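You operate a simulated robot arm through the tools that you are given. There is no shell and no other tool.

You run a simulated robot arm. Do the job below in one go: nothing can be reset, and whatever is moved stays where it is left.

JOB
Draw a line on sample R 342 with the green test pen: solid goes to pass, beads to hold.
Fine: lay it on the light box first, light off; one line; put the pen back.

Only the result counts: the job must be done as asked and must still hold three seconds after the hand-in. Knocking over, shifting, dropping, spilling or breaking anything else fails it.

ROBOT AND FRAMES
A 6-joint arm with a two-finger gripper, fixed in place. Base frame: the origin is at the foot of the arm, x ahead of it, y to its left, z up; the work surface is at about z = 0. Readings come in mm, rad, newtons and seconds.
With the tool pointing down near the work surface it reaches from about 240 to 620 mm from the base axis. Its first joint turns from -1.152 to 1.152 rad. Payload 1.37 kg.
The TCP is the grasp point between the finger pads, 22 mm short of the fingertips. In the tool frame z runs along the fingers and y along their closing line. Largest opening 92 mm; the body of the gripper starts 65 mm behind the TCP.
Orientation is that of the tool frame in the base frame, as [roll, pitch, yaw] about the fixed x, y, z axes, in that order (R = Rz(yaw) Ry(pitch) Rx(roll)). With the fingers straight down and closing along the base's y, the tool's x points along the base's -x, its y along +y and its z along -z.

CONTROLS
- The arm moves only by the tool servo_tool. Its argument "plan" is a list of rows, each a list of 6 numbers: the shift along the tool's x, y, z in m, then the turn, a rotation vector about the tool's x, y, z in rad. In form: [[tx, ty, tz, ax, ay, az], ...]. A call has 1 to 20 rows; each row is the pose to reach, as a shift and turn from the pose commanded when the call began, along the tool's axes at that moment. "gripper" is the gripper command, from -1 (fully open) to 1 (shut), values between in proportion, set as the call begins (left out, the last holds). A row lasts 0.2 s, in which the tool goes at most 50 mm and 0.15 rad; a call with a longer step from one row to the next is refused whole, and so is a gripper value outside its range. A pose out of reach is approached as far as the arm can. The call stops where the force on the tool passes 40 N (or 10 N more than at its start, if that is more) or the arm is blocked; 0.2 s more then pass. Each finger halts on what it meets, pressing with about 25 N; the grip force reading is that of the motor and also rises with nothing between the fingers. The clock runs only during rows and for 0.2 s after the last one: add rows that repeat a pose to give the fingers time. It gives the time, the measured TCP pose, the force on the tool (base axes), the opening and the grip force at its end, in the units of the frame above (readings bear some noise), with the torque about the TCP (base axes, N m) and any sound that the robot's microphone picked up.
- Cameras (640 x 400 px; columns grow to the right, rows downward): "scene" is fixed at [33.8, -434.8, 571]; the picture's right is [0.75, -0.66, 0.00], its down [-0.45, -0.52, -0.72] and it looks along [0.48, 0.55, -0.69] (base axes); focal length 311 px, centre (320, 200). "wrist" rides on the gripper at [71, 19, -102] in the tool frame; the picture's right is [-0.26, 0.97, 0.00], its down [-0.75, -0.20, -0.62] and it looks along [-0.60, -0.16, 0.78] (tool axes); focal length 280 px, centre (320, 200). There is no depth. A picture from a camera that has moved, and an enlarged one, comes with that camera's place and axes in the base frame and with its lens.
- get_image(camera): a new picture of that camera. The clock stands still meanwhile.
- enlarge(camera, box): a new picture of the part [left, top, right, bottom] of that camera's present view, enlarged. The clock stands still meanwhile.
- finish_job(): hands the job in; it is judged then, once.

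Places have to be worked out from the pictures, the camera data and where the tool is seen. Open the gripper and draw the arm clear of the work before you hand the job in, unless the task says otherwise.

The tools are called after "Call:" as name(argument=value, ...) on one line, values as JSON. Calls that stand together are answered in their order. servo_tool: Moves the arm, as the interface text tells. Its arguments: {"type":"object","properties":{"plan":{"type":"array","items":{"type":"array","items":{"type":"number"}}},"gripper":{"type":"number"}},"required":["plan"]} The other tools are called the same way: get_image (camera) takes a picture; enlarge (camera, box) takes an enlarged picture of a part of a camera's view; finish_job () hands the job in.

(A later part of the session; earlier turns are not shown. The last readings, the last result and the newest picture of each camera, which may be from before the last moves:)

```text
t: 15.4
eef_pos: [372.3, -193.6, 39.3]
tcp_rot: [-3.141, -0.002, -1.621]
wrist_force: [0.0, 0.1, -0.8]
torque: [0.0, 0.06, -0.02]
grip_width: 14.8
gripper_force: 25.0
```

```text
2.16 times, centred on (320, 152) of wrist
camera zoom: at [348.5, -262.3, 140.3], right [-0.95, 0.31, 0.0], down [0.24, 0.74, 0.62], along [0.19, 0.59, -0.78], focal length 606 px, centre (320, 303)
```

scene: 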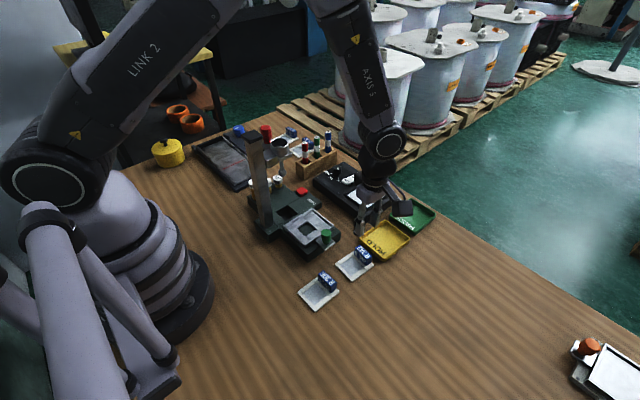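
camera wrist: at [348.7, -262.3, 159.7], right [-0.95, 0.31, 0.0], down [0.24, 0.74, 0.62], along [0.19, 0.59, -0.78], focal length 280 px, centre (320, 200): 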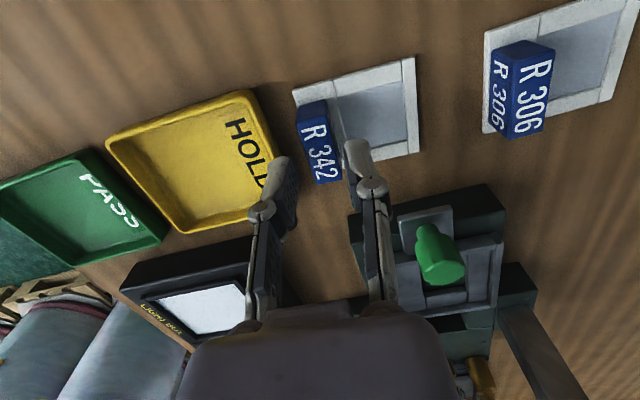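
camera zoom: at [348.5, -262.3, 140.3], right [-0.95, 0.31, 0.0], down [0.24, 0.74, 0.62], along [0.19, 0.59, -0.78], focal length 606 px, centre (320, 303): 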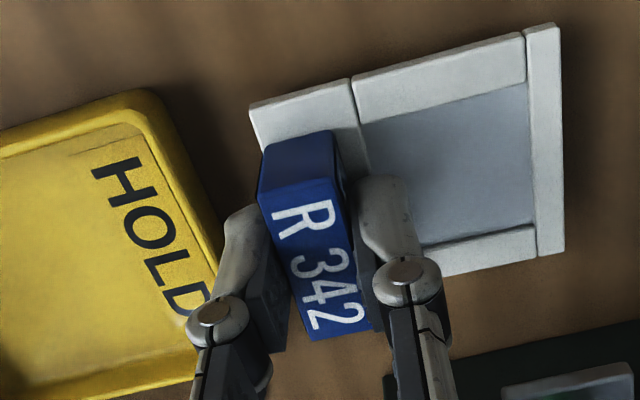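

The sample is lifted level and stays fixed relative to the hand. I raise it to a safe height, straighten the 3° of yaw, and carry it to a spot where the light box window is in view beside the fingers.

Call:
servo_tool(plan=[[0, 0, -0.015, 0, 0, 0], [0, 0, -0.035, 0, 0, 0], [0, 0, -0.06, 0, 0, 0], [0, 0, -0.085, 0, 0, 0], [0, 0, -0.102, 0, 0, -0.01], [-0.012, -0.005, -0.102, 0, 0, -0.03], [-0.032, -0.014, -0.102, 0, 0, -0.05], [-0.057, -0.024, -0.102, 0, 0, -0.05], [-0.082, -0.034, -0.102, 0, 0, -0.05], [-0.0985, -0.041, -0.102, 0, 0, -0.05], [-0.1043, -0.0439, -0.102, 0, 0, -0.05], [-0.1043, -0.0439, -0.102, 0, 0, -0.05]])

Call:
get_image(camera="wrist")

Call:
get_image(camera="scene")

```text
t: 18.0
eef_pos: [420.9, -89.7, 141.4]
tcp_rot: [-3.141, 0.0, -1.571]
wrist_force: [-0.4, -0.3, -0.2]
torque: [0.0, -0.01, 0.01]
grip_width: 15.0
gripper_force: 24.8
```

```text
taken
camera wrist: at [401.0, -160.9, 242.1], right [-0.96, 0.26, 0.0], down [0.21, 0.75, 0.62], along [0.16, 0.6, -0.78], focal length 280 px, centre (320, 200)
```

wrist: 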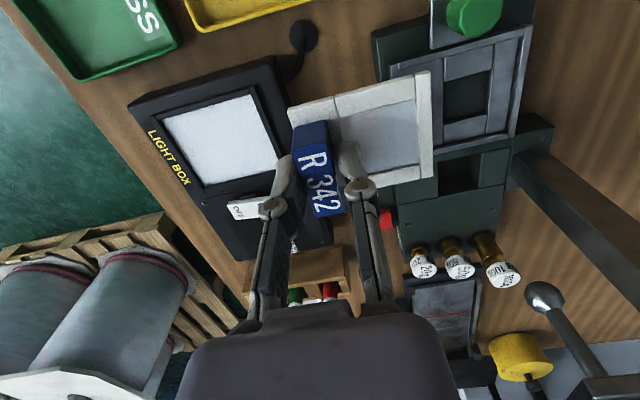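

```text
taken
```

scene: 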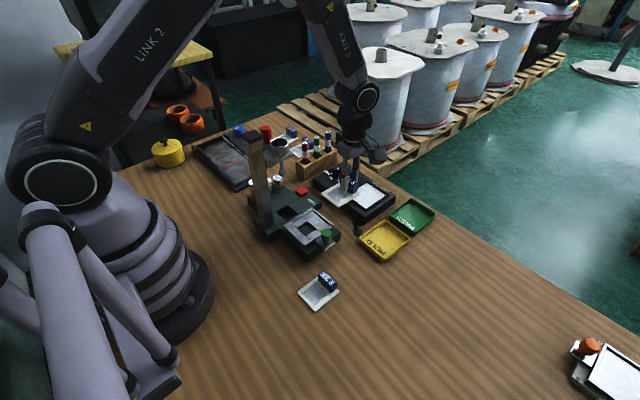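

The sample is secure and the whole window is in view. I zoom in on the window corners and bezel, the held plate, and the scene view of the box.

Call:
enlarge(camera="wrist", box=[120, 60, 320, 220])

Call:
enlarge(camera="wrist", box=[280, 60, 440, 220])

Call:
enlarge(camera="scene", box=[330, 165, 410, 225])

```text
2.50 times, centred on (220, 140) of wrist
camera zoom: at [401.0, -160.9, 242.1], right [-0.96, 0.26, 0.0], down [0.21, 0.75, 0.62], along [0.16, 0.6, -0.78], focal length 701 px, centre (570, 350)
```

zoom: 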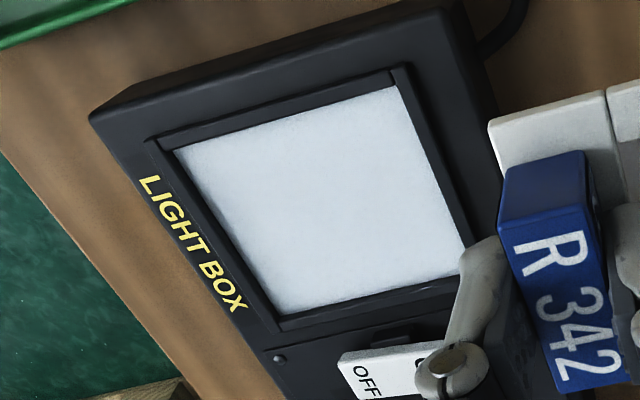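

```text
2.50 times, centred on (360, 140) of wrist
camera zoom: at [401.0, -160.9, 242.1], right [-0.96, 0.26, 0.0], down [0.21, 0.75, 0.62], along [0.16, 0.6, -0.78], focal length 701 px, centre (220, 350)
```

zoom: 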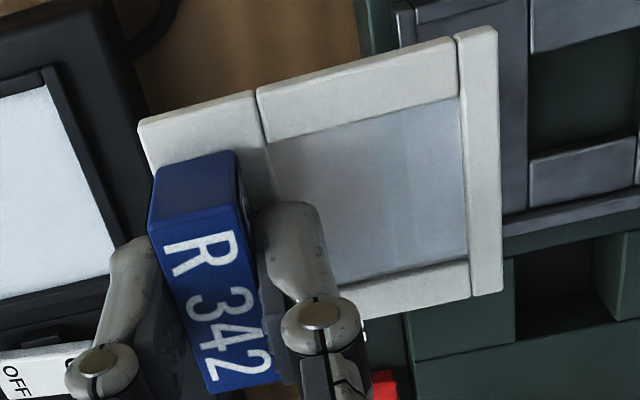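

```text
6.67 times, centred on (370, 195) of scene
camera zoom: at [33.8, -434.8, 571.0], right [0.75, -0.66, 0.0], down [-0.45, -0.52, -0.72], along [0.48, 0.55, -0.69], focal length 2072 px, centre (-13, 233)
```

zoom: 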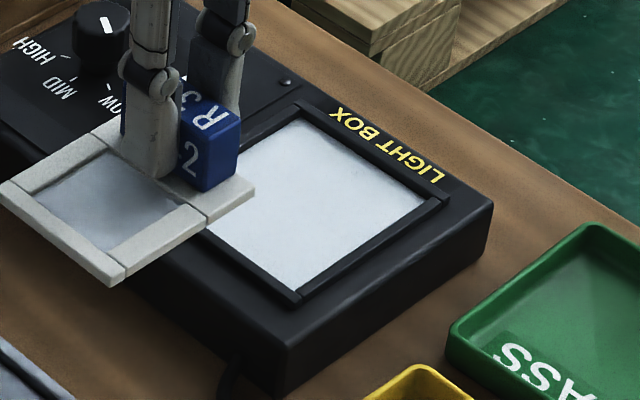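

Window: x 468–543, y -108–-42, z ≈ 34 (box frame); the held plate is 64 x 56 mm with its centre 24 mm behind the TCP, so it fits inside the bezel with about 5 mm margin. I carry it over and descend to about 10 mm above the window.

Call:
servo_tool(plan=[[-0.002, -0.012, 0, 0, 0, 0], [-0.005, -0.035, 0, 0, 0, 0], [-0.009, -0.06, 0, 0, 0, 0], [-0.012, -0.085, 0, 0, 0, 0], [-0.0145, -0.103, 0, 0, 0, 0], [-0.0153, -0.1098, 0, 0, 0, 0], [-0.0153, -0.1098, 0.015, 0, 0, 0], [-0.0153, -0.1098, 0.035, 0, 0, 0], [-0.0153, -0.1098, 0.052, 0, 0, 0], [-0.0153, -0.1098, 0.06, 0, 0, 0], [-0.0153, -0.1098, 0.06, 0, 0, 0]])

Call:
get_image(camera="wrist")

Call:
enlarge(camera="scene", box=[330, 165, 410, 225])

```text
t: 20.4
eef_pos: [530.2, -74.6, 82.4]
tcp_rot: [-3.14, 0.0, -1.571]
wrist_force: [0.1, -0.2, -0.7]
torque: [-0.01, 0.0, 0.02]
grip_width: 15.0
gripper_force: 25.4
```

```text
taken
camera wrist: at [510.6, -146.0, 182.2], right [-0.96, 0.26, 0.0], down [0.2, 0.75, 0.62], along [0.16, 0.6, -0.78], focal length 280 px, centre (320, 200)
```

wrist: 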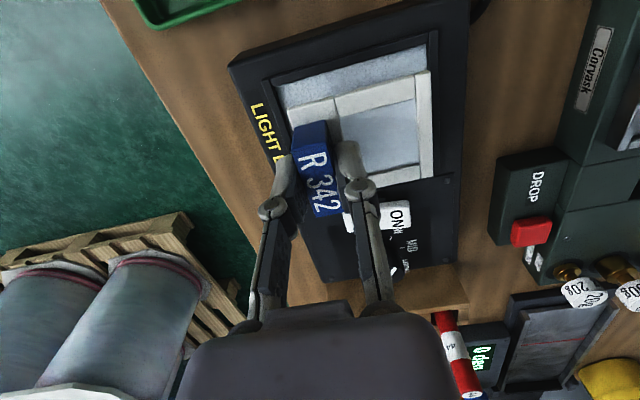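

```text
6.67 times, centred on (370, 195) of scene
camera zoom: at [33.8, -434.8, 571.0], right [0.75, -0.66, 0.0], down [-0.45, -0.52, -0.72], along [0.48, 0.55, -0.69], focal length 2072 px, centre (-13, 233)
```

zoom: 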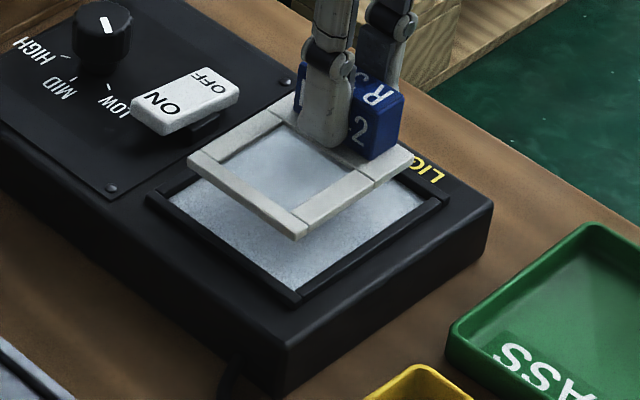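

The window darkens under the hand's shadow, which confirms the light is off. I check alignment of plate to bezel before lowering.

Call:
enlarge(camera="wrist", box=[230, 20, 470, 170])

Call:
enlarge(camera="wrist", box=[380, 100, 476, 200])

```text
2.67 times, centred on (350, 95) of wrist
camera zoom: at [510.6, -146.0, 182.2], right [-0.96, 0.26, 0.0], down [0.2, 0.75, 0.62], along [0.16, 0.6, -0.78], focal length 748 px, centre (240, 480)
```

zoom: 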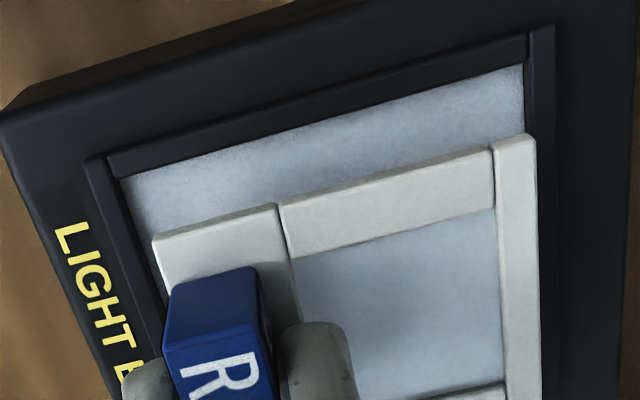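

```text
4.00 times, centred on (428, 150) of wrist
camera zoom: at [510.6, -146.0, 182.2], right [-0.96, 0.26, 0.0], down [0.2, 0.75, 0.62], along [0.16, 0.6, -0.78], focal length 1122 px, centre (-112, 400)
```

zoom: 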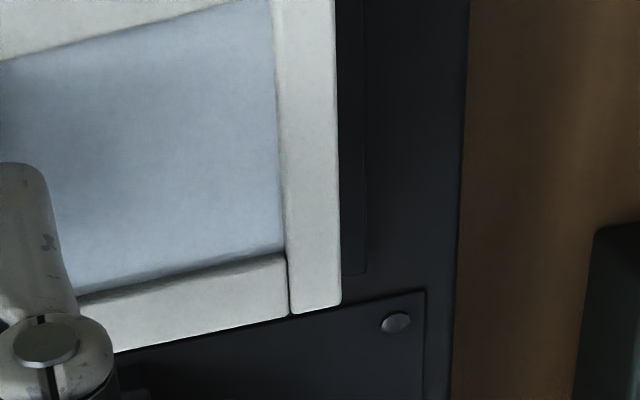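

Plate centre (505.3, -75.5) versus window centre (506.2, -75.4): well aligned. I lower it gently toward the window.

Call:
servo_tool(plan=[[0, 0, 0.005, 0, 0, 0], [0, 0, 0.01, 0, 0, 0], [0, 0, 0.013, 0, 0, 0], [0, 0, 0.013, 0, 0, 0]])

Call:
enlarge(camera="scene", box=[346, 170, 394, 205])

```text
t: 21.4
eef_pos: [531.5, -74.5, 68.0]
tcp_rot: [3.14, 0.002, -1.571]
wrist_force: [0.5, -1.0, -1.1]
torque: [0.05, -0.01, 0.01]
grip_width: 15.2
gripper_force: 25.3
```

```text
11.43 times, centred on (370, 188) of scene
camera zoom: at [33.8, -434.8, 571.0], right [0.75, -0.66, 0.0], down [-0.45, -0.52, -0.72], along [0.48, 0.55, -0.69], focal length 3553 px, centre (-251, 343)
```

zoom: 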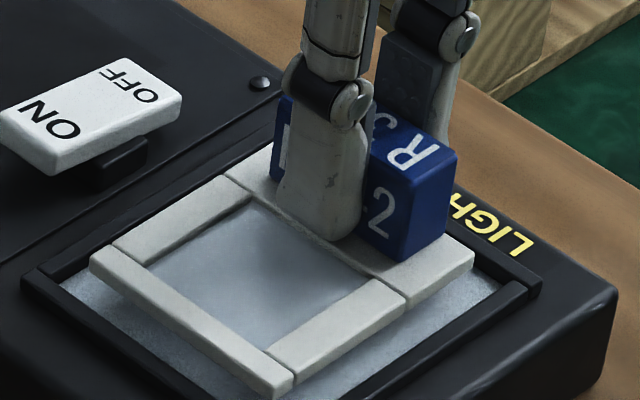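

Close now, still free of contact. I go down in millimetre steps and watch the vertical force.

Call:
servo_tool(plan=[[0, 0, 0.001, 0, 0, 0], [0, 0, 0.002, 0, 0, 0], [0, 0, 0.002, 0, 0, 0]])

Call:
enlarge(camera="scene", box=[346, 170, 394, 205])

```text
t: 22.2
eef_pos: [530.8, -76.0, 65.1]
tcp_rot: [-3.141, 0.0, -1.569]
wrist_force: [-1.2, 0.9, 0.4]
torque: [0.01, 0.0, 0.01]
grip_width: 15.0
gripper_force: 25.1
```

```text
11.43 times, centred on (370, 188) of scene
camera zoom: at [33.8, -434.8, 571.0], right [0.75, -0.66, 0.0], down [-0.45, -0.52, -0.72], along [0.48, 0.55, -0.69], focal length 3553 px, centre (-251, 343)
```

zoom: 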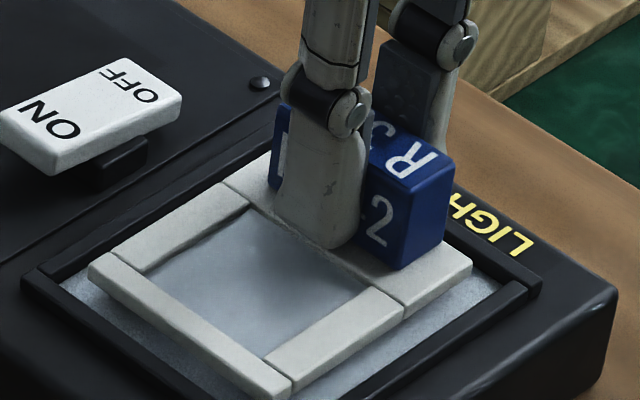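

Still no contact force; continuing down in small steps.

Call:
servo_tool(plan=[[0, 0, 0.0007, 0, 0, 0], [0, 0, 0.0015, 0, 0, 0], [0, 0, 0.0015, 0, 0, 0]])

Call:
enlarge(camera="scene", box=[346, 170, 394, 205])

```text
t: 23.0
eef_pos: [531.3, -75.5, 64.4]
tcp_rot: [-3.14, -0.001, -1.571]
wrist_force: [-0.6, 0.2, 0.2]
torque: [-0.01, -0.02, 0.0]
grip_width: 14.8
gripper_force: 24.7
```

```text
11.43 times, centred on (370, 188) of scene
camera zoom: at [33.8, -434.8, 571.0], right [0.75, -0.66, 0.0], down [-0.45, -0.52, -0.72], along [0.48, 0.55, -0.69], focal length 3553 px, centre (-251, 343)
```

zoom: 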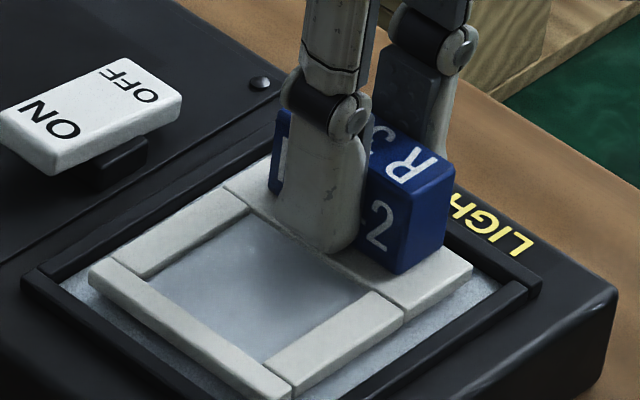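

Force is still nil and the plate keeps moving down, so I continue.

Call:
servo_tool(plan=[[0, 0, 0.0007, 0, 0, 0], [0, 0, 0.0014, 0, 0, 0], [0, 0, 0.0014, 0, 0, 0]])

Call:
enlarge(camera="scene", box=[346, 175, 394, 210])

Call:
enlarge(camera="wrist", box=[230, 20, 470, 170])

```text
t: 23.8
eef_pos: [531.0, -75.4, 64.3]
tcp_rot: [3.141, -0.001, -1.572]
wrist_force: [0.0, 0.1, -0.1]
torque: [-0.01, -0.02, 0.01]
grip_width: 14.9
gripper_force: 25.0
```

```text
11.43 times, centred on (370, 192) of scene
camera zoom: at [33.8, -434.8, 571.0], right [0.75, -0.66, 0.0], down [-0.45, -0.52, -0.72], along [0.48, 0.55, -0.69], focal length 3553 px, centre (-251, 286)
```

zoom: 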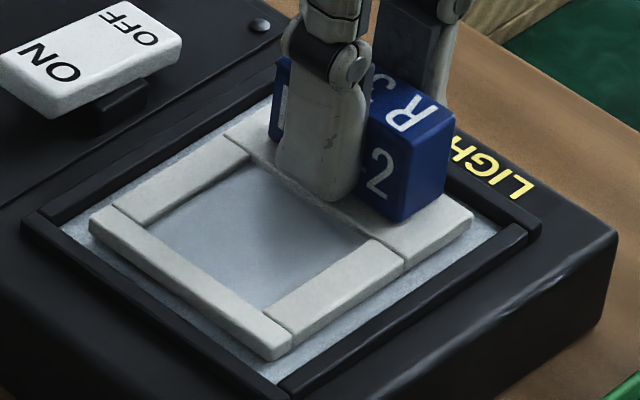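

```text
2.67 times, centred on (350, 95) of wrist
camera zoom: at [510.7, -146.6, 164.3], right [-0.96, 0.26, 0.0], down [0.2, 0.75, 0.62], along [0.16, 0.6, -0.78], focal length 748 px, centre (240, 480)
```

zoom: 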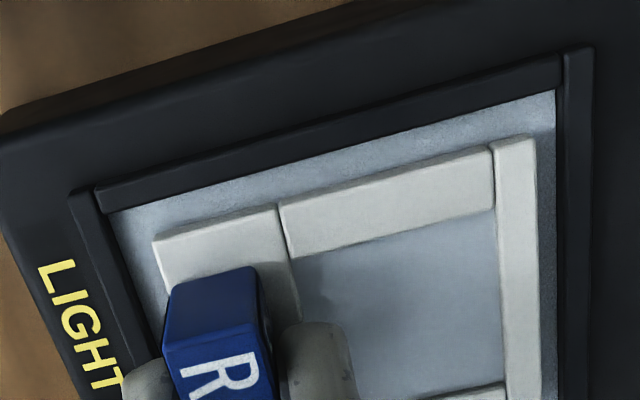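

It looks nearly down, but no force yet. Another small step to find contact.

Call:
servo_tool(plan=[[0, 0, 0.0005, 0, 0, 0], [0, 0, 0.001, 0, 0, 0], [0, 0, 0.001, 0, 0, 0]])

Call:
enlarge(camera="scene", box=[350, 190, 382, 210])

```text
t: 24.6
eef_pos: [529.8, -74.7, 62.0]
tcp_rot: [3.141, -0.001, -1.571]
wrist_force: [0.1, -0.6, -1.0]
torque: [-0.01, 0.03, 0.02]
grip_width: 14.9
gripper_force: 25.0
```

```text
16.00 times, centred on (366, 200) of scene
camera zoom: at [33.8, -434.8, 571.0], right [0.75, -0.66, 0.0], down [-0.45, -0.52, -0.72], along [0.48, 0.55, -0.69], focal length 4974 px, centre (-416, 200)
```

zoom: 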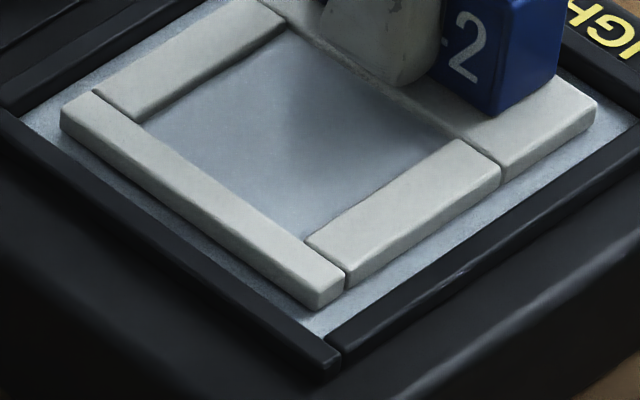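

Visually the plate is at or just above the glass. One more small step down.

Call:
servo_tool(plan=[[0, 0, 0.0005, 0, 0, 0], [0, 0, 0.001, 0, 0, 0], [0, 0, 0.001, 0, 0, 0]])

Call:
enlarge(camera="scene", box=[350, 190, 382, 210])

```text
t: 25.4
eef_pos: [531.0, -76.0, 60.4]
tcp_rot: [-3.142, 0.001, -1.571]
wrist_force: [1.2, -0.1, -1.1]
torque: [-0.03, 0.0, 0.01]
grip_width: 14.8
gripper_force: 25.3
```

```text
16.00 times, centred on (366, 200) of scene
camera zoom: at [33.8, -434.8, 571.0], right [0.75, -0.66, 0.0], down [-0.45, -0.52, -0.72], along [0.48, 0.55, -0.69], focal length 4974 px, centre (-416, 200)
```

zoom: 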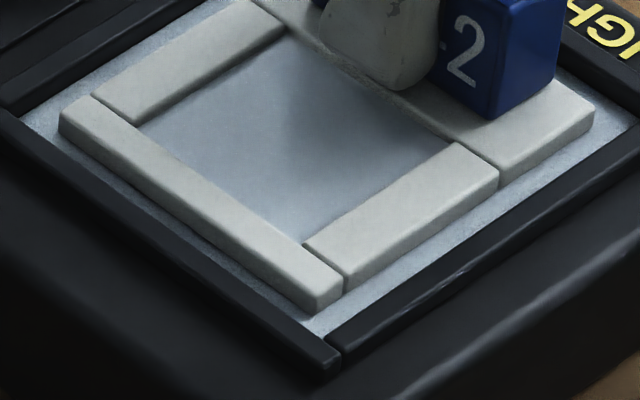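

It still moved about 1 mm without resistance. Continuing.

Call:
servo_tool(plan=[[0, 0, 0.0005, 0, 0, 0], [0, 0, 0.001, 0, 0, 0], [0, 0, 0.001, 0, 0, 0]])

Call:
enlarge(camera="scene", box=[350, 190, 382, 210])

```text
t: 26.2
eef_pos: [532.2, -75.9, 60.9]
tcp_rot: [-3.142, 0.0, -1.571]
wrist_force: [-3.4, 0.4, 8.4]
torque: [0.06, 0.12, 0.03]
grip_width: 14.9
gripper_force: 24.8
```

```text
16.00 times, centred on (366, 200) of scene
camera zoom: at [33.7, -434.8, 571.1], right [0.75, -0.66, 0.0], down [-0.45, -0.52, -0.72], along [0.48, 0.55, -0.69], focal length 4974 px, centre (-416, 200)
```

zoom: 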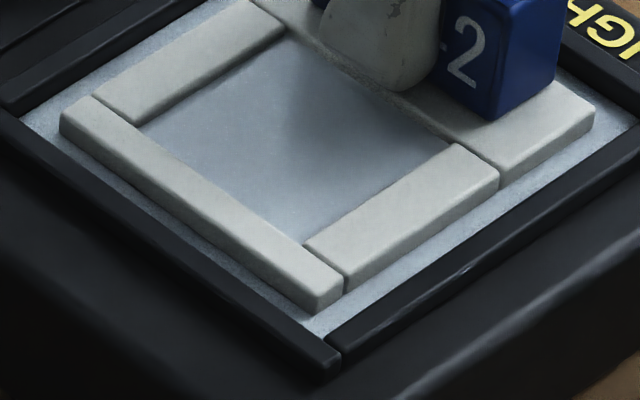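

Contact at 8 N: the sample rests on the glass. I back off a hair to unload and open the fingers to about 26 mm.

Call:
servo_tool(plan=[[0, 0, -0.0007, 0, 0, 0], [0, 0, -0.0007, 0, 0, 0]])

Call:
servo_tool(plan=[[0, 0, 0, 0, 0, 0], [0, 0, 0, 0, 0, 0], [0, 0, 0, 0, 0, 0]], gripper=0.44)

Call:
enlarge(camera="scene", box=[346, 170, 394, 205])

Call:
get_image(camera="wrist")

```text
t: 26.8
eef_pos: [531.7, -75.1, 60.3]
tcp_rot: [3.141, 0.0, -1.572]
wrist_force: [1.2, 0.7, 3.8]
torque: [-0.01, -0.06, 0.0]
grip_width: 14.8
gripper_force: 25.1
```

```text
t: 27.6
eef_pos: [529.7, -76.6, 62.4]
tcp_rot: [3.141, 0.0, -1.571]
wrist_force: [-0.9, -0.1, 0.3]
torque: [-0.01, -0.01, -0.01]
grip_width: 25.6
gripper_force: 0.0
```

```text
11.43 times, centred on (370, 188) of scene
camera zoom: at [33.8, -434.8, 571.0], right [0.75, -0.66, 0.0], down [-0.45, -0.52, -0.72], along [0.48, 0.55, -0.69], focal length 3553 px, centre (-251, 343)
```

zoom: 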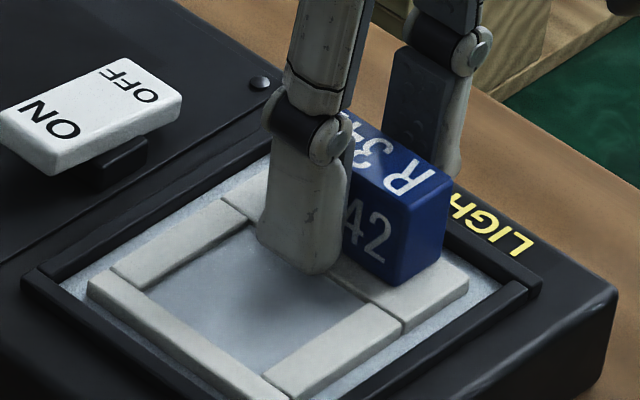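

```text
taken
camera wrist: at [510.6, -146.4, 162.1], right [-0.96, 0.26, 0.0], down [0.2, 0.75, 0.62], along [0.16, 0.6, -0.78], focal length 280 px, centre (320, 200)
```

wrist: 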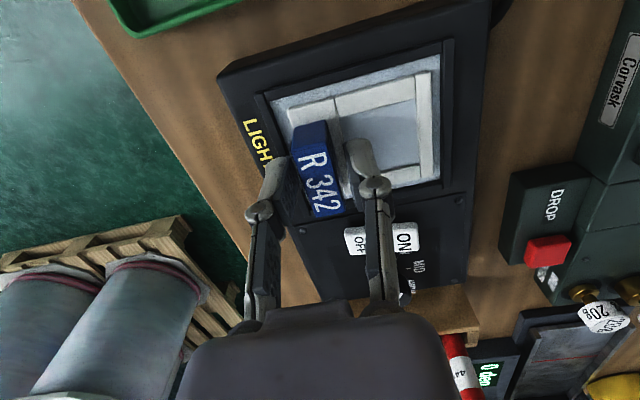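

The sample lies free and flat. I raise the hand straight up, clear of the tag.

Call:
servo_tool(plan=[[0, 0, -0.01, 0, 0, 0], [0, 0, -0.035, 0, 0, 0], [0, 0, -0.075, 0, 0, 0], [0, 0, -0.12, 0, 0, 0], [0, 0, -0.12, 0, 0, 0]])

Call:
enlarge(camera="scene", box=[330, 160, 410, 220])

Call:
get_image(camera="wrist")

```text
t: 28.8
eef_pos: [530.3, -72.9, 182.0]
tcp_rot: [3.14, 0.0, -1.57]
wrist_force: [-0.3, -0.1, 0.1]
torque: [0.02, -0.03, -0.02]
grip_width: 26.0
gripper_force: 0.1
```

```text
6.67 times, centred on (370, 190) of scene
camera zoom: at [33.8, -434.8, 571.0], right [0.75, -0.66, 0.0], down [-0.45, -0.52, -0.72], along [0.48, 0.55, -0.69], focal length 2072 px, centre (-13, 267)
```

zoom: 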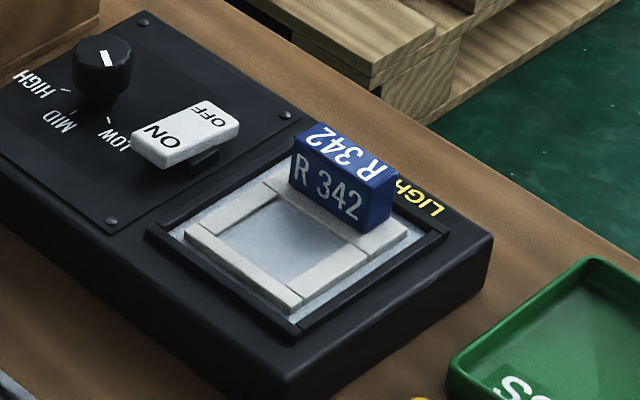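

```text
taken
camera wrist: at [510.5, -144.6, 283.2], right [-0.96, 0.26, 0.0], down [0.21, 0.75, 0.62], along [0.16, 0.6, -0.78], focal length 280 px, centre (320, 200)
```

wrist: 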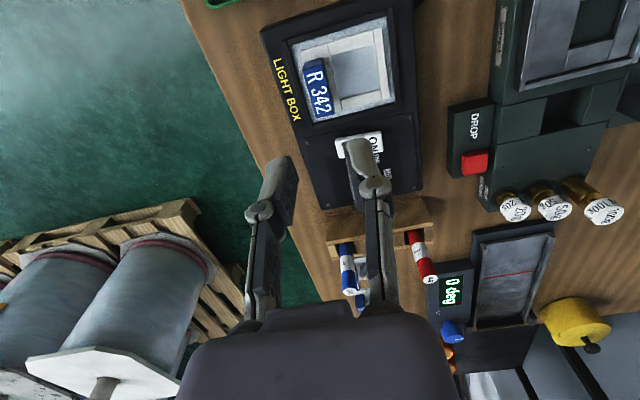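

R 342 sits flat inside the window frame, and the light is off. Now I rotate back and move toward the pen rack, with the fingers wide open, to measure the green pen.

Call:
servo_tool(plan=[[-0.01, 0.004, -0.005, 0, 0, 0.145], [-0.025, 0.012, -0.01, 0, 0, 0.29], [-0.042, 0.02, -0.015, 0, 0, 0.435], [-0.06, 0.028, -0.02, 0, 0, 0.58], [-0.078, 0.037, -0.02, 0, 0, 0.725], [-0.096, 0.046, -0.02, 0, 0, 0.87], [-0.114, 0.056, -0.02, 0, 0, 1.015], [-0.132, 0.066, -0.02, 0, 0, 1.16], [-0.15, 0.076, -0.02, 0, 0, 1.305], [-0.168, 0.084, -0.02, 0, 0, 1.45], [-0.182, 0.089, -0.02, 0, 0, 1.571], [-0.185, 0.09, -0.02, 0, 0, 1.571], [-0.185, 0.09, -0.02, 0, 0, 1.571]], gripper=-1)

Call:
get_image(camera="wrist")

Call:
get_image(camera="scene")

```text
t: 31.6
eef_pos: [441.2, 110.1, 201.2]
tcp_rot: [3.141, 0.0, 3.141]
wrist_force: [-0.1, 0.4, 0.2]
torque: [0.01, 0.0, -0.01]
grip_width: 92.0
gripper_force: 0.0
```

```text
taken
camera wrist: at [369.4, 129.1, 301.7], right [0.26, 0.96, 0.0], down [0.75, -0.21, 0.63], along [0.6, -0.16, -0.78], focal length 280 px, centre (320, 200)
```

wrist: 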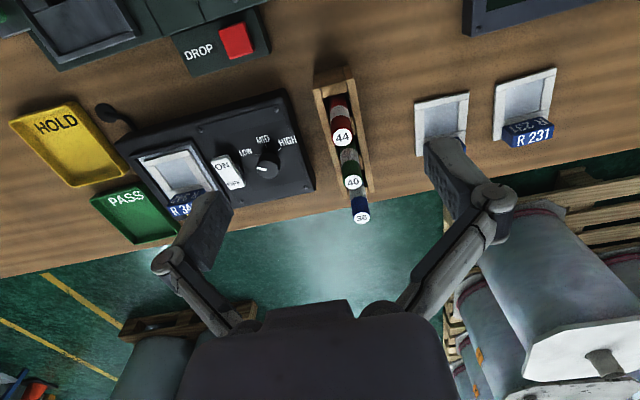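

```text
taken
```

scene: 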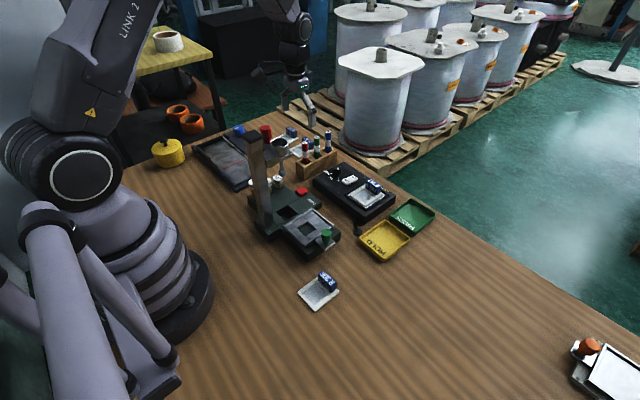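

The pens are visible between the fingers. I zoom in on the rack from both cameras to locate the green pen and see how it stands.

Call:
enlarge(camera="wrist", box=[300, 60, 396, 140])

Call:
enlarge(camera="wrist", box=[310, 130, 400, 230])

Call:
enlarge(camera="scene", box=[285, 120, 349, 185])

```text
5.00 times, centred on (348, 100) of wrist
camera zoom: at [369.4, 129.1, 301.7], right [0.26, 0.96, 0.0], down [0.75, -0.21, 0.63], along [0.6, -0.16, -0.78], focal length 1402 px, centre (180, 700)
```

zoom: 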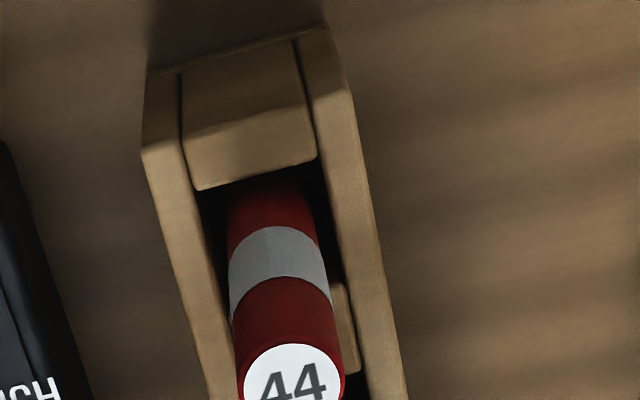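

```text
4.00 times, centred on (355, 180) of wrist
camera zoom: at [369.4, 129.1, 301.7], right [0.26, 0.96, 0.0], down [0.75, -0.21, 0.63], along [0.6, -0.16, -0.78], focal length 1122 px, centre (180, 280)
```

zoom: 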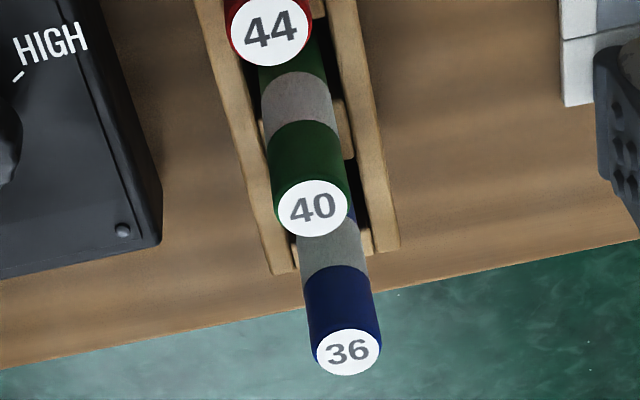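

```text
6.15 times, centred on (317, 152) of scene
camera zoom: at [33.8, -434.8, 571.0], right [0.75, -0.66, 0.0], down [-0.45, -0.52, -0.72], along [0.48, 0.55, -0.69], focal length 1913 px, centre (338, 492)
```

zoom: 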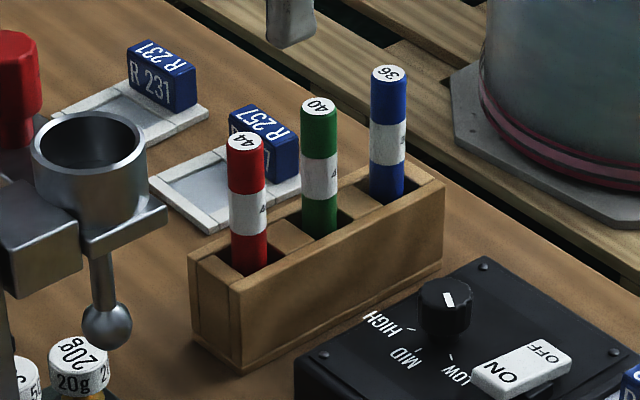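

Green pen "40": top centre about (506, 120.6, 110), 15 mm diameter; rack top about z 47, neighbours 41 mm away on either side along x. I move above it with the fingers closing along y, opening narrowed to 50 mm.

Call:
servo_tool(plan=[[-0.02, 0.003, 0.0, 0, 0, 0], [-0.045, 0.007, 0.005, 0, 0, 0], [-0.0656, 0.0105, 0.02, 0, 0, 0], [-0.0656, 0.0105, 0.045, 0, 0, 0], [-0.0656, 0.0105, 0.057, 0, 0, 0], [-0.0656, 0.0105, 0.057, 0, 0, 0]], gripper=-0.1)

Call:
get_image(camera="wrist")

Call:
enlarge(camera="scene", box=[285, 110, 349, 175])

```text
t: 33.0
eef_pos: [506.0, 120.7, 144.1]
tcp_rot: [3.14, -0.001, 3.141]
wrist_force: [0.6, -0.2, -0.1]
torque: [-0.03, 0.03, -0.02]
grip_width: 50.3
gripper_force: 0.0
```

```text
taken
camera wrist: at [434.9, 139.4, 244.8], right [0.26, 0.96, 0.0], down [0.75, -0.2, 0.62], along [0.6, -0.16, -0.78], focal length 280 px, centre (320, 200)
```

wrist: 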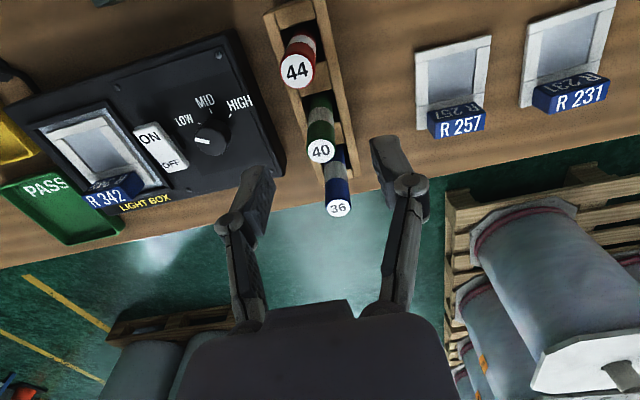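

```text
6.15 times, centred on (317, 142) of scene
camera zoom: at [33.8, -434.8, 571.0], right [0.75, -0.66, 0.0], down [-0.45, -0.52, -0.72], along [0.48, 0.55, -0.69], focal length 1913 px, centre (338, 554)
```

zoom: 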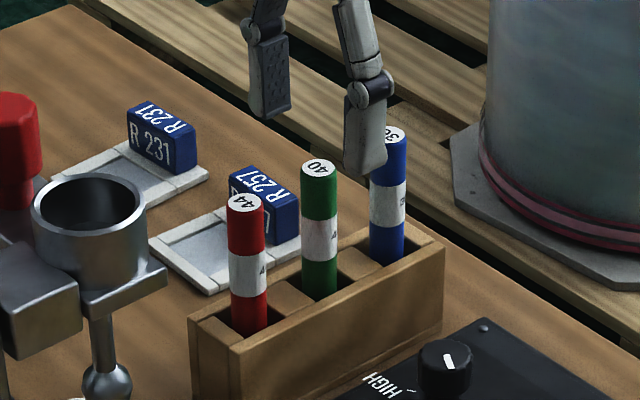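

The pen top projects exactly under the grasp point. I descend around the pen to grip height, tips staying well above the rack.

Call:
servo_tool(plan=[[0, 0, 0.015, 0, 0, 0], [0, 0, 0.032, 0, 0, 0], [0, 0, 0.048, 0, 0, 0], [0, 0, 0.06, 0, 0, 0], [0, 0, 0.06, 0, 0, 0]])

Call:
get_image(camera="wrist")

Call:
enlarge(camera="scene", box=[285, 120, 349, 185])

```text
t: 34.2
eef_pos: [507.5, 119.5, 82.0]
tcp_rot: [3.141, 0.0, 3.141]
wrist_force: [-0.2, -0.3, 0.6]
torque: [0.01, 0.01, 0.0]
grip_width: 50.9
gripper_force: 0.0
```

```text
taken
camera wrist: at [434.8, 139.3, 184.4], right [0.26, 0.96, 0.0], down [0.75, -0.2, 0.62], along [0.6, -0.16, -0.78], focal length 280 px, centre (320, 200)
```

wrist: 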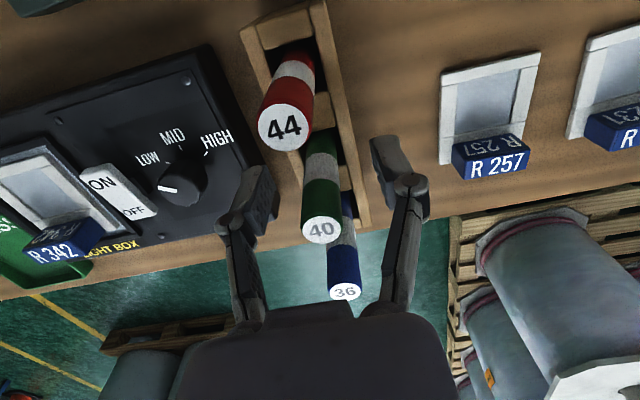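

```text
6.15 times, centred on (317, 152) of scene
camera zoom: at [33.8, -434.8, 571.0], right [0.75, -0.66, 0.0], down [-0.45, -0.52, -0.72], along [0.48, 0.55, -0.69], focal length 1913 px, centre (338, 492)
```

zoom: 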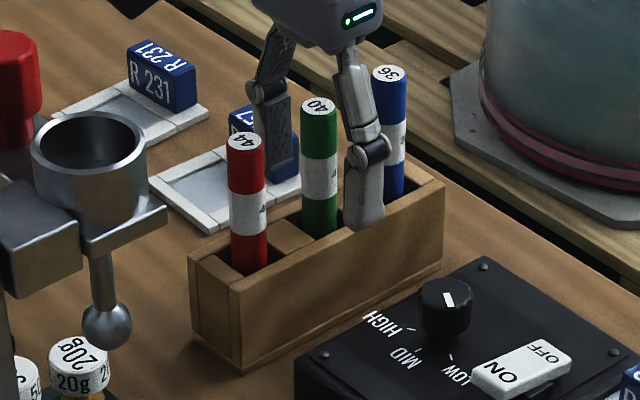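

The green pen stands between the fingers with good clearance to its neighbours. I close.

Call:
servo_tool(plan=[[0, 0, 0, 0, 0, 0], [0, 0, 0, 0, 0, 0], [0, 0, 0, 0, 0, 0], [0, 0, 0, 0, 0, 0], [0, 0, 0, 0, 0, 0]], gripper=1)

Call:
get_image(camera="wrist")

Call:
enlarge(camera="scene", box=[285, 120, 349, 185])

```text
t: 35.4
eef_pos: [506.2, 120.9, 84.7]
tcp_rot: [3.142, 0.0, -3.141]
wrist_force: [-0.7, -0.7, -0.3]
torque: [-0.04, 0.01, -0.01]
grip_width: 14.7
gripper_force: 24.8
```

```text
taken
camera wrist: at [434.8, 139.3, 184.6], right [0.26, 0.96, 0.0], down [0.75, -0.2, 0.62], along [0.6, -0.16, -0.78], focal length 280 px, centre (320, 200)
```

wrist: 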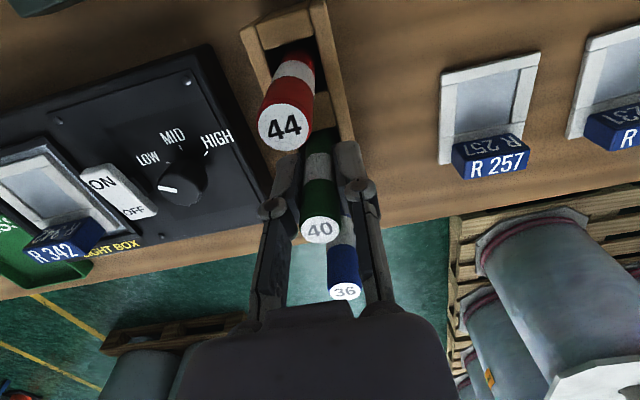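

```text
6.15 times, centred on (317, 152) of scene
camera zoom: at [33.8, -434.8, 571.0], right [0.75, -0.66, 0.0], down [-0.45, -0.52, -0.72], along [0.48, 0.55, -0.69], focal length 1913 px, centre (338, 492)
```

zoom: 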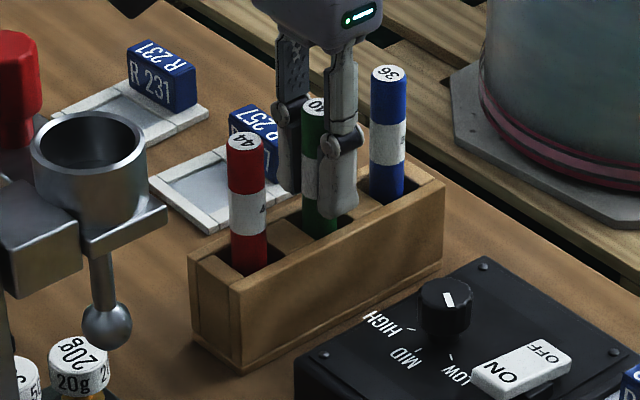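

Pen gripped at 14.7 mm. I lift slowly straight up out of its slot.

Call:
servo_tool(plan=[[0, 0, -0.003, 0, 0, 0], [0, 0, -0.007, 0, 0, 0], [0, 0, -0.012, 0, 0, 0], [0, 0, -0.02, 0, 0, 0], [0, 0, -0.02, 0, 0, 0]])

Call:
enlarge(camera="scene", box=[285, 110, 349, 175])

```text
t: 36.6
eef_pos: [506.8, 120.1, 105.0]
tcp_rot: [-3.141, -0.001, -3.141]
wrist_force: [-0.7, 0.2, -0.6]
torque: [-0.02, 0.0, -0.03]
grip_width: 14.8
gripper_force: 25.0
```

```text
6.15 times, centred on (317, 142) of scene
camera zoom: at [33.8, -434.8, 571.0], right [0.75, -0.66, 0.0], down [-0.45, -0.52, -0.72], along [0.48, 0.55, -0.69], focal length 1913 px, centre (338, 554)
```

zoom: 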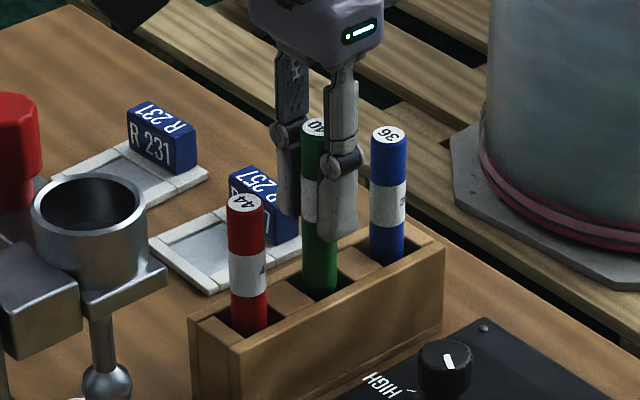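

The pen is coming up with the hand. I raise it a further 75 mm to clear the rack and look at its lower end.

Call:
servo_tool(plan=[[0, 0, -0.015, 0, 0, 0], [0, 0, -0.035, 0, 0, 0], [0, 0, -0.055, 0, 0, 0], [0, 0, -0.075, 0, 0, 0], [0, 0, -0.075, 0, 0, 0]])

Call:
enlarge(camera="scene", box=[285, 90, 365, 170])

Call:
get_image(camera="wrist")

```text
t: 37.8
eef_pos: [507.6, 118.8, 180.1]
tcp_rot: [-3.141, 0.0, 3.141]
wrist_force: [0.3, 0.8, 0.7]
torque: [0.03, -0.01, -0.01]
grip_width: 14.7
gripper_force: 24.1
```

```text
5.00 times, centred on (325, 130) of scene
camera zoom: at [33.8, -434.8, 571.0], right [0.75, -0.66, 0.0], down [-0.45, -0.52, -0.72], along [0.48, 0.55, -0.69], focal length 1554 px, centre (295, 550)
```

zoom: 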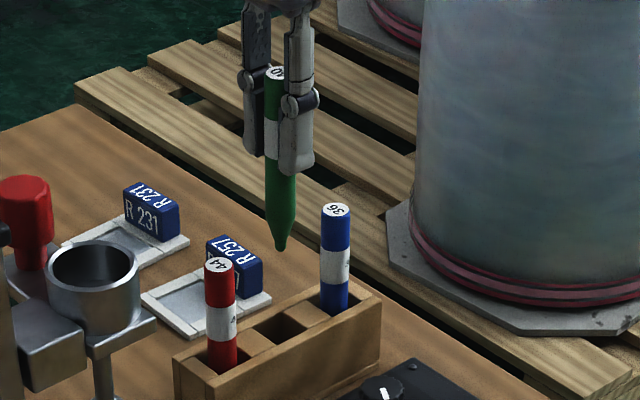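

```text
taken
camera wrist: at [435.7, 138.9, 279.9], right [0.26, 0.96, 0.0], down [0.75, -0.2, 0.62], along [0.6, -0.16, -0.78], focal length 280 px, centre (320, 200)
```

wrist: 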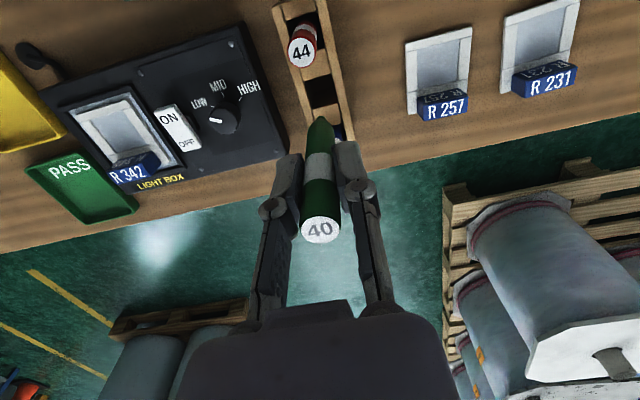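

The pen has a bare conical nib, hanging vertically with its tip about 76 mm below the grasp point. I carry it over the film area of the sample, keeping it high.

Call:
servo_tool(plan=[[0.001, -0.015, 0, 0, 0, 0], [0.003, -0.045, 0, 0, 0, 0], [0.005, -0.08, 0, 0, 0, 0], [0.007, -0.115, 0, 0, 0, 0], [0.009, -0.15, 0, 0, 0, 0], [0.0097, -0.18, 0, 0, 0, 0], [0.0097, -0.1954, 0, 0, 0, 0], [0.0097, -0.1954, 0, 0, 0, 0]])

Call:
get_image(camera="wrist")

Call:
enlarge(camera="scene", box=[325, 140, 405, 220])

```text
t: 39.6
eef_pos: [496.2, -75.2, 179.4]
tcp_rot: [3.141, -0.001, -3.141]
wrist_force: [-0.4, 0.5, -0.2]
torque: [-0.03, 0.0, 0.03]
grip_width: 14.7
gripper_force: 25.2
```

```text
taken
camera wrist: at [425.0, -56.9, 279.8], right [0.26, 0.96, 0.0], down [0.75, -0.2, 0.62], along [0.6, -0.16, -0.78], focal length 280 px, centre (320, 200)
```

wrist: 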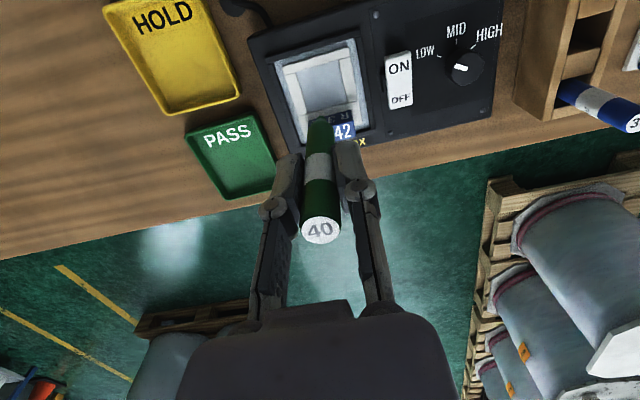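

```text
5.00 times, centred on (365, 180) of scene
camera zoom: at [33.8, -434.8, 571.0], right [0.75, -0.66, 0.0], down [-0.45, -0.52, -0.72], along [0.48, 0.55, -0.69], focal length 1554 px, centre (95, 300)
```

zoom: 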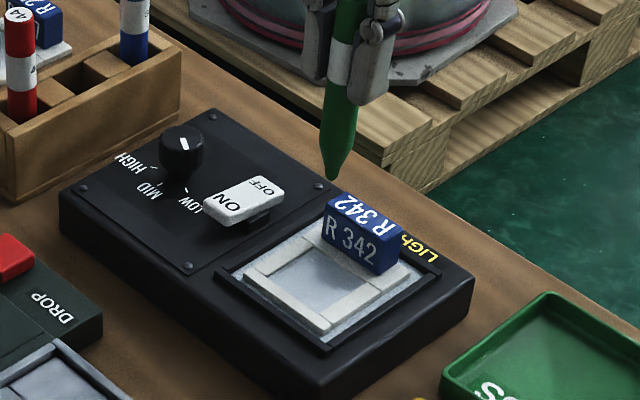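

I zoom into the sample from both cameras to place the film area exactly.

Call:
enlarge(camera="wrist", box=[260, 35, 388, 145])

Call:
enlarge(camera="scene", box=[354, 180, 402, 212])

```text
3.64 times, centred on (324, 90) of wrist
camera zoom: at [425.0, -56.9, 279.8], right [0.26, 0.96, 0.0], down [0.75, -0.2, 0.62], along [0.6, -0.16, -0.78], focal length 1020 px, centre (306, 600)
```

zoom: 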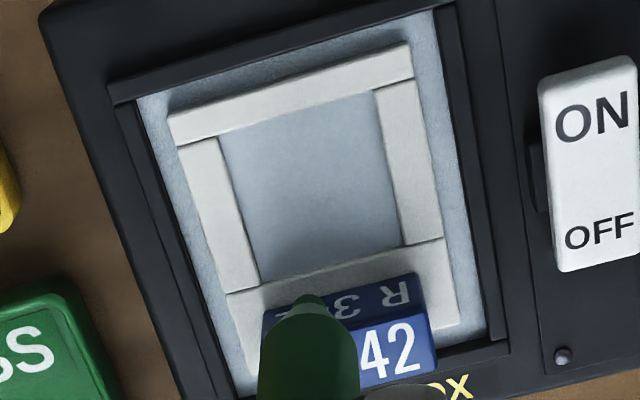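

```text
12.50 times, centred on (378, 196) of scene
camera zoom: at [33.8, -434.8, 571.0], right [0.75, -0.66, 0.0], down [-0.45, -0.52, -0.72], along [0.48, 0.55, -0.69], focal length 3886 px, centre (-405, 250)
```

zoom: 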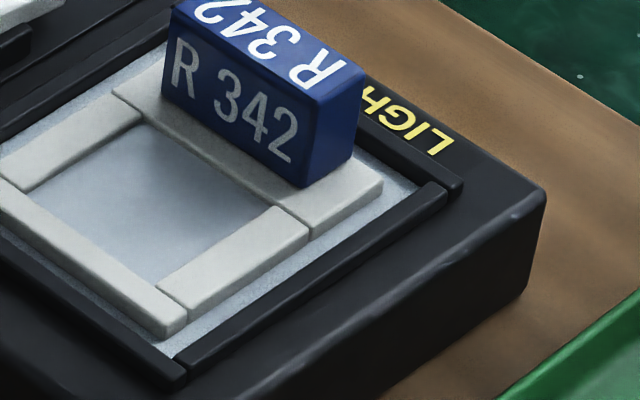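

Film area: x 480–515, y -93–-57; nib currently over its middle at z ≈ 101. I move to the line's start near y = -88 and lower to a few mm above the film.

Call:
servo_tool(plan=[[-0.001, -0.006, 0.01, 0, 0, 0], [-0.001, -0.012, 0.028, 0, 0, 0], [-0.001, -0.012, 0.048, 0, 0, 0], [-0.001, -0.012, 0.062, 0, 0, 0], [-0.001, -0.012, 0.062, 0, 0, 0]])

Call:
enlarge(camera="scene", box=[346, 172, 394, 212])

Call:
enlarge(camera="wrist", box=[256, 70, 416, 190])

```text
t: 40.8
eef_pos: [497.9, -87.9, 116.5]
tcp_rot: [3.141, 0.0, 3.139]
wrist_force: [-0.7, 0.5, -0.2]
torque: [0.01, 0.01, -0.01]
grip_width: 14.9
gripper_force: 25.0
```

```text
10.00 times, centred on (370, 192) of scene
camera zoom: at [33.8, -434.8, 571.0], right [0.75, -0.66, 0.0], down [-0.45, -0.52, -0.72], along [0.48, 0.55, -0.69], focal length 3109 px, centre (-180, 280)
```

zoom: 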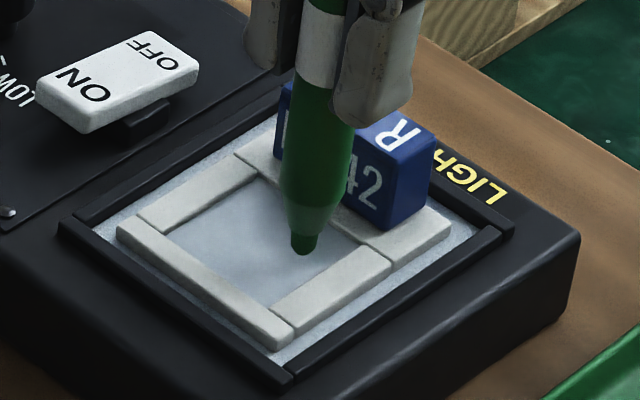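

```text
3.33 times, centred on (336, 130) of wrist
camera zoom: at [426.1, -68.3, 217.5], right [0.26, 0.96, 0.0], down [0.75, -0.2, 0.62], along [0.6, -0.16, -0.78], focal length 935 px, centre (267, 433)
```

zoom: 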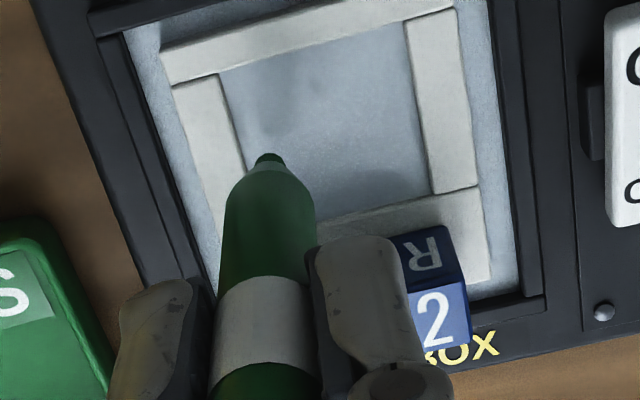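

Nib is about 8 mm above the film and well inside the frame. I go down 5 mm, then in half-millimetre steps watching for contact.

Call:
servo_tool(plan=[[0, 0, 0.002, 0, 0, 0], [0, 0, 0.004, 0, 0, 0], [0, 0, 0.005, 0, 0, 0], [0, 0, 0.005, 0, 0, 0]])

Call:
enlarge(camera="scene", box=[354, 185, 386, 210])

```text
t: 41.8
eef_pos: [498.1, -87.0, 111.1]
tcp_rot: [3.141, 0.001, 3.141]
wrist_force: [-0.5, 0.3, -0.5]
torque: [0.01, 0.01, -0.02]
grip_width: 14.7
gripper_force: 25.1
```

```text
16.00 times, centred on (370, 198) of scene
camera zoom: at [33.8, -434.8, 571.0], right [0.75, -0.66, 0.0], down [-0.45, -0.52, -0.72], along [0.48, 0.55, -0.69], focal length 4974 px, centre (-480, 240)
```

zoom: 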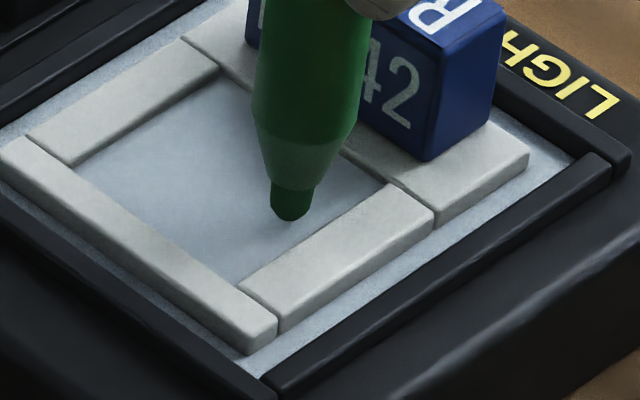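

Gap looks like 2–3 mm. Continuing in small steps.

Call:
servo_tool(plan=[[0, 0, 0.0005, 0, 0, 0], [0, 0, 0.001, 0, 0, 0], [0, 0, 0.001, 0, 0, 0]])

Call:
enlarge(camera="scene", box=[354, 185, 386, 210])

```text
t: 42.6
eef_pos: [498.1, -87.3, 111.7]
tcp_rot: [3.141, -0.001, -3.141]
wrist_force: [-0.4, 0.0, 0.0]
torque: [0.01, 0.03, -0.03]
grip_width: 14.6
gripper_force: 24.8
```

```text
16.00 times, centred on (370, 198) of scene
camera zoom: at [33.8, -434.8, 571.0], right [0.75, -0.66, 0.0], down [-0.45, -0.52, -0.72], along [0.48, 0.55, -0.69], focal length 4974 px, centre (-480, 240)
```

zoom: 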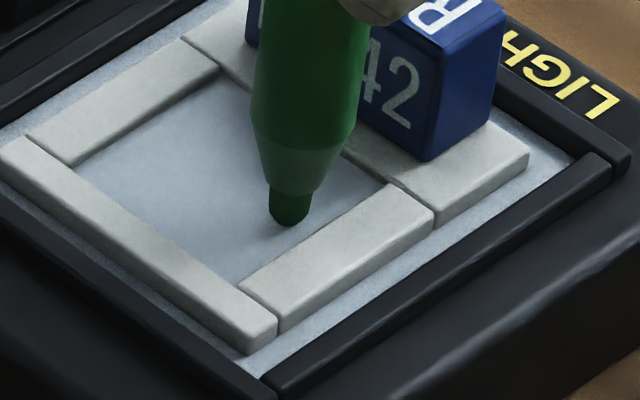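

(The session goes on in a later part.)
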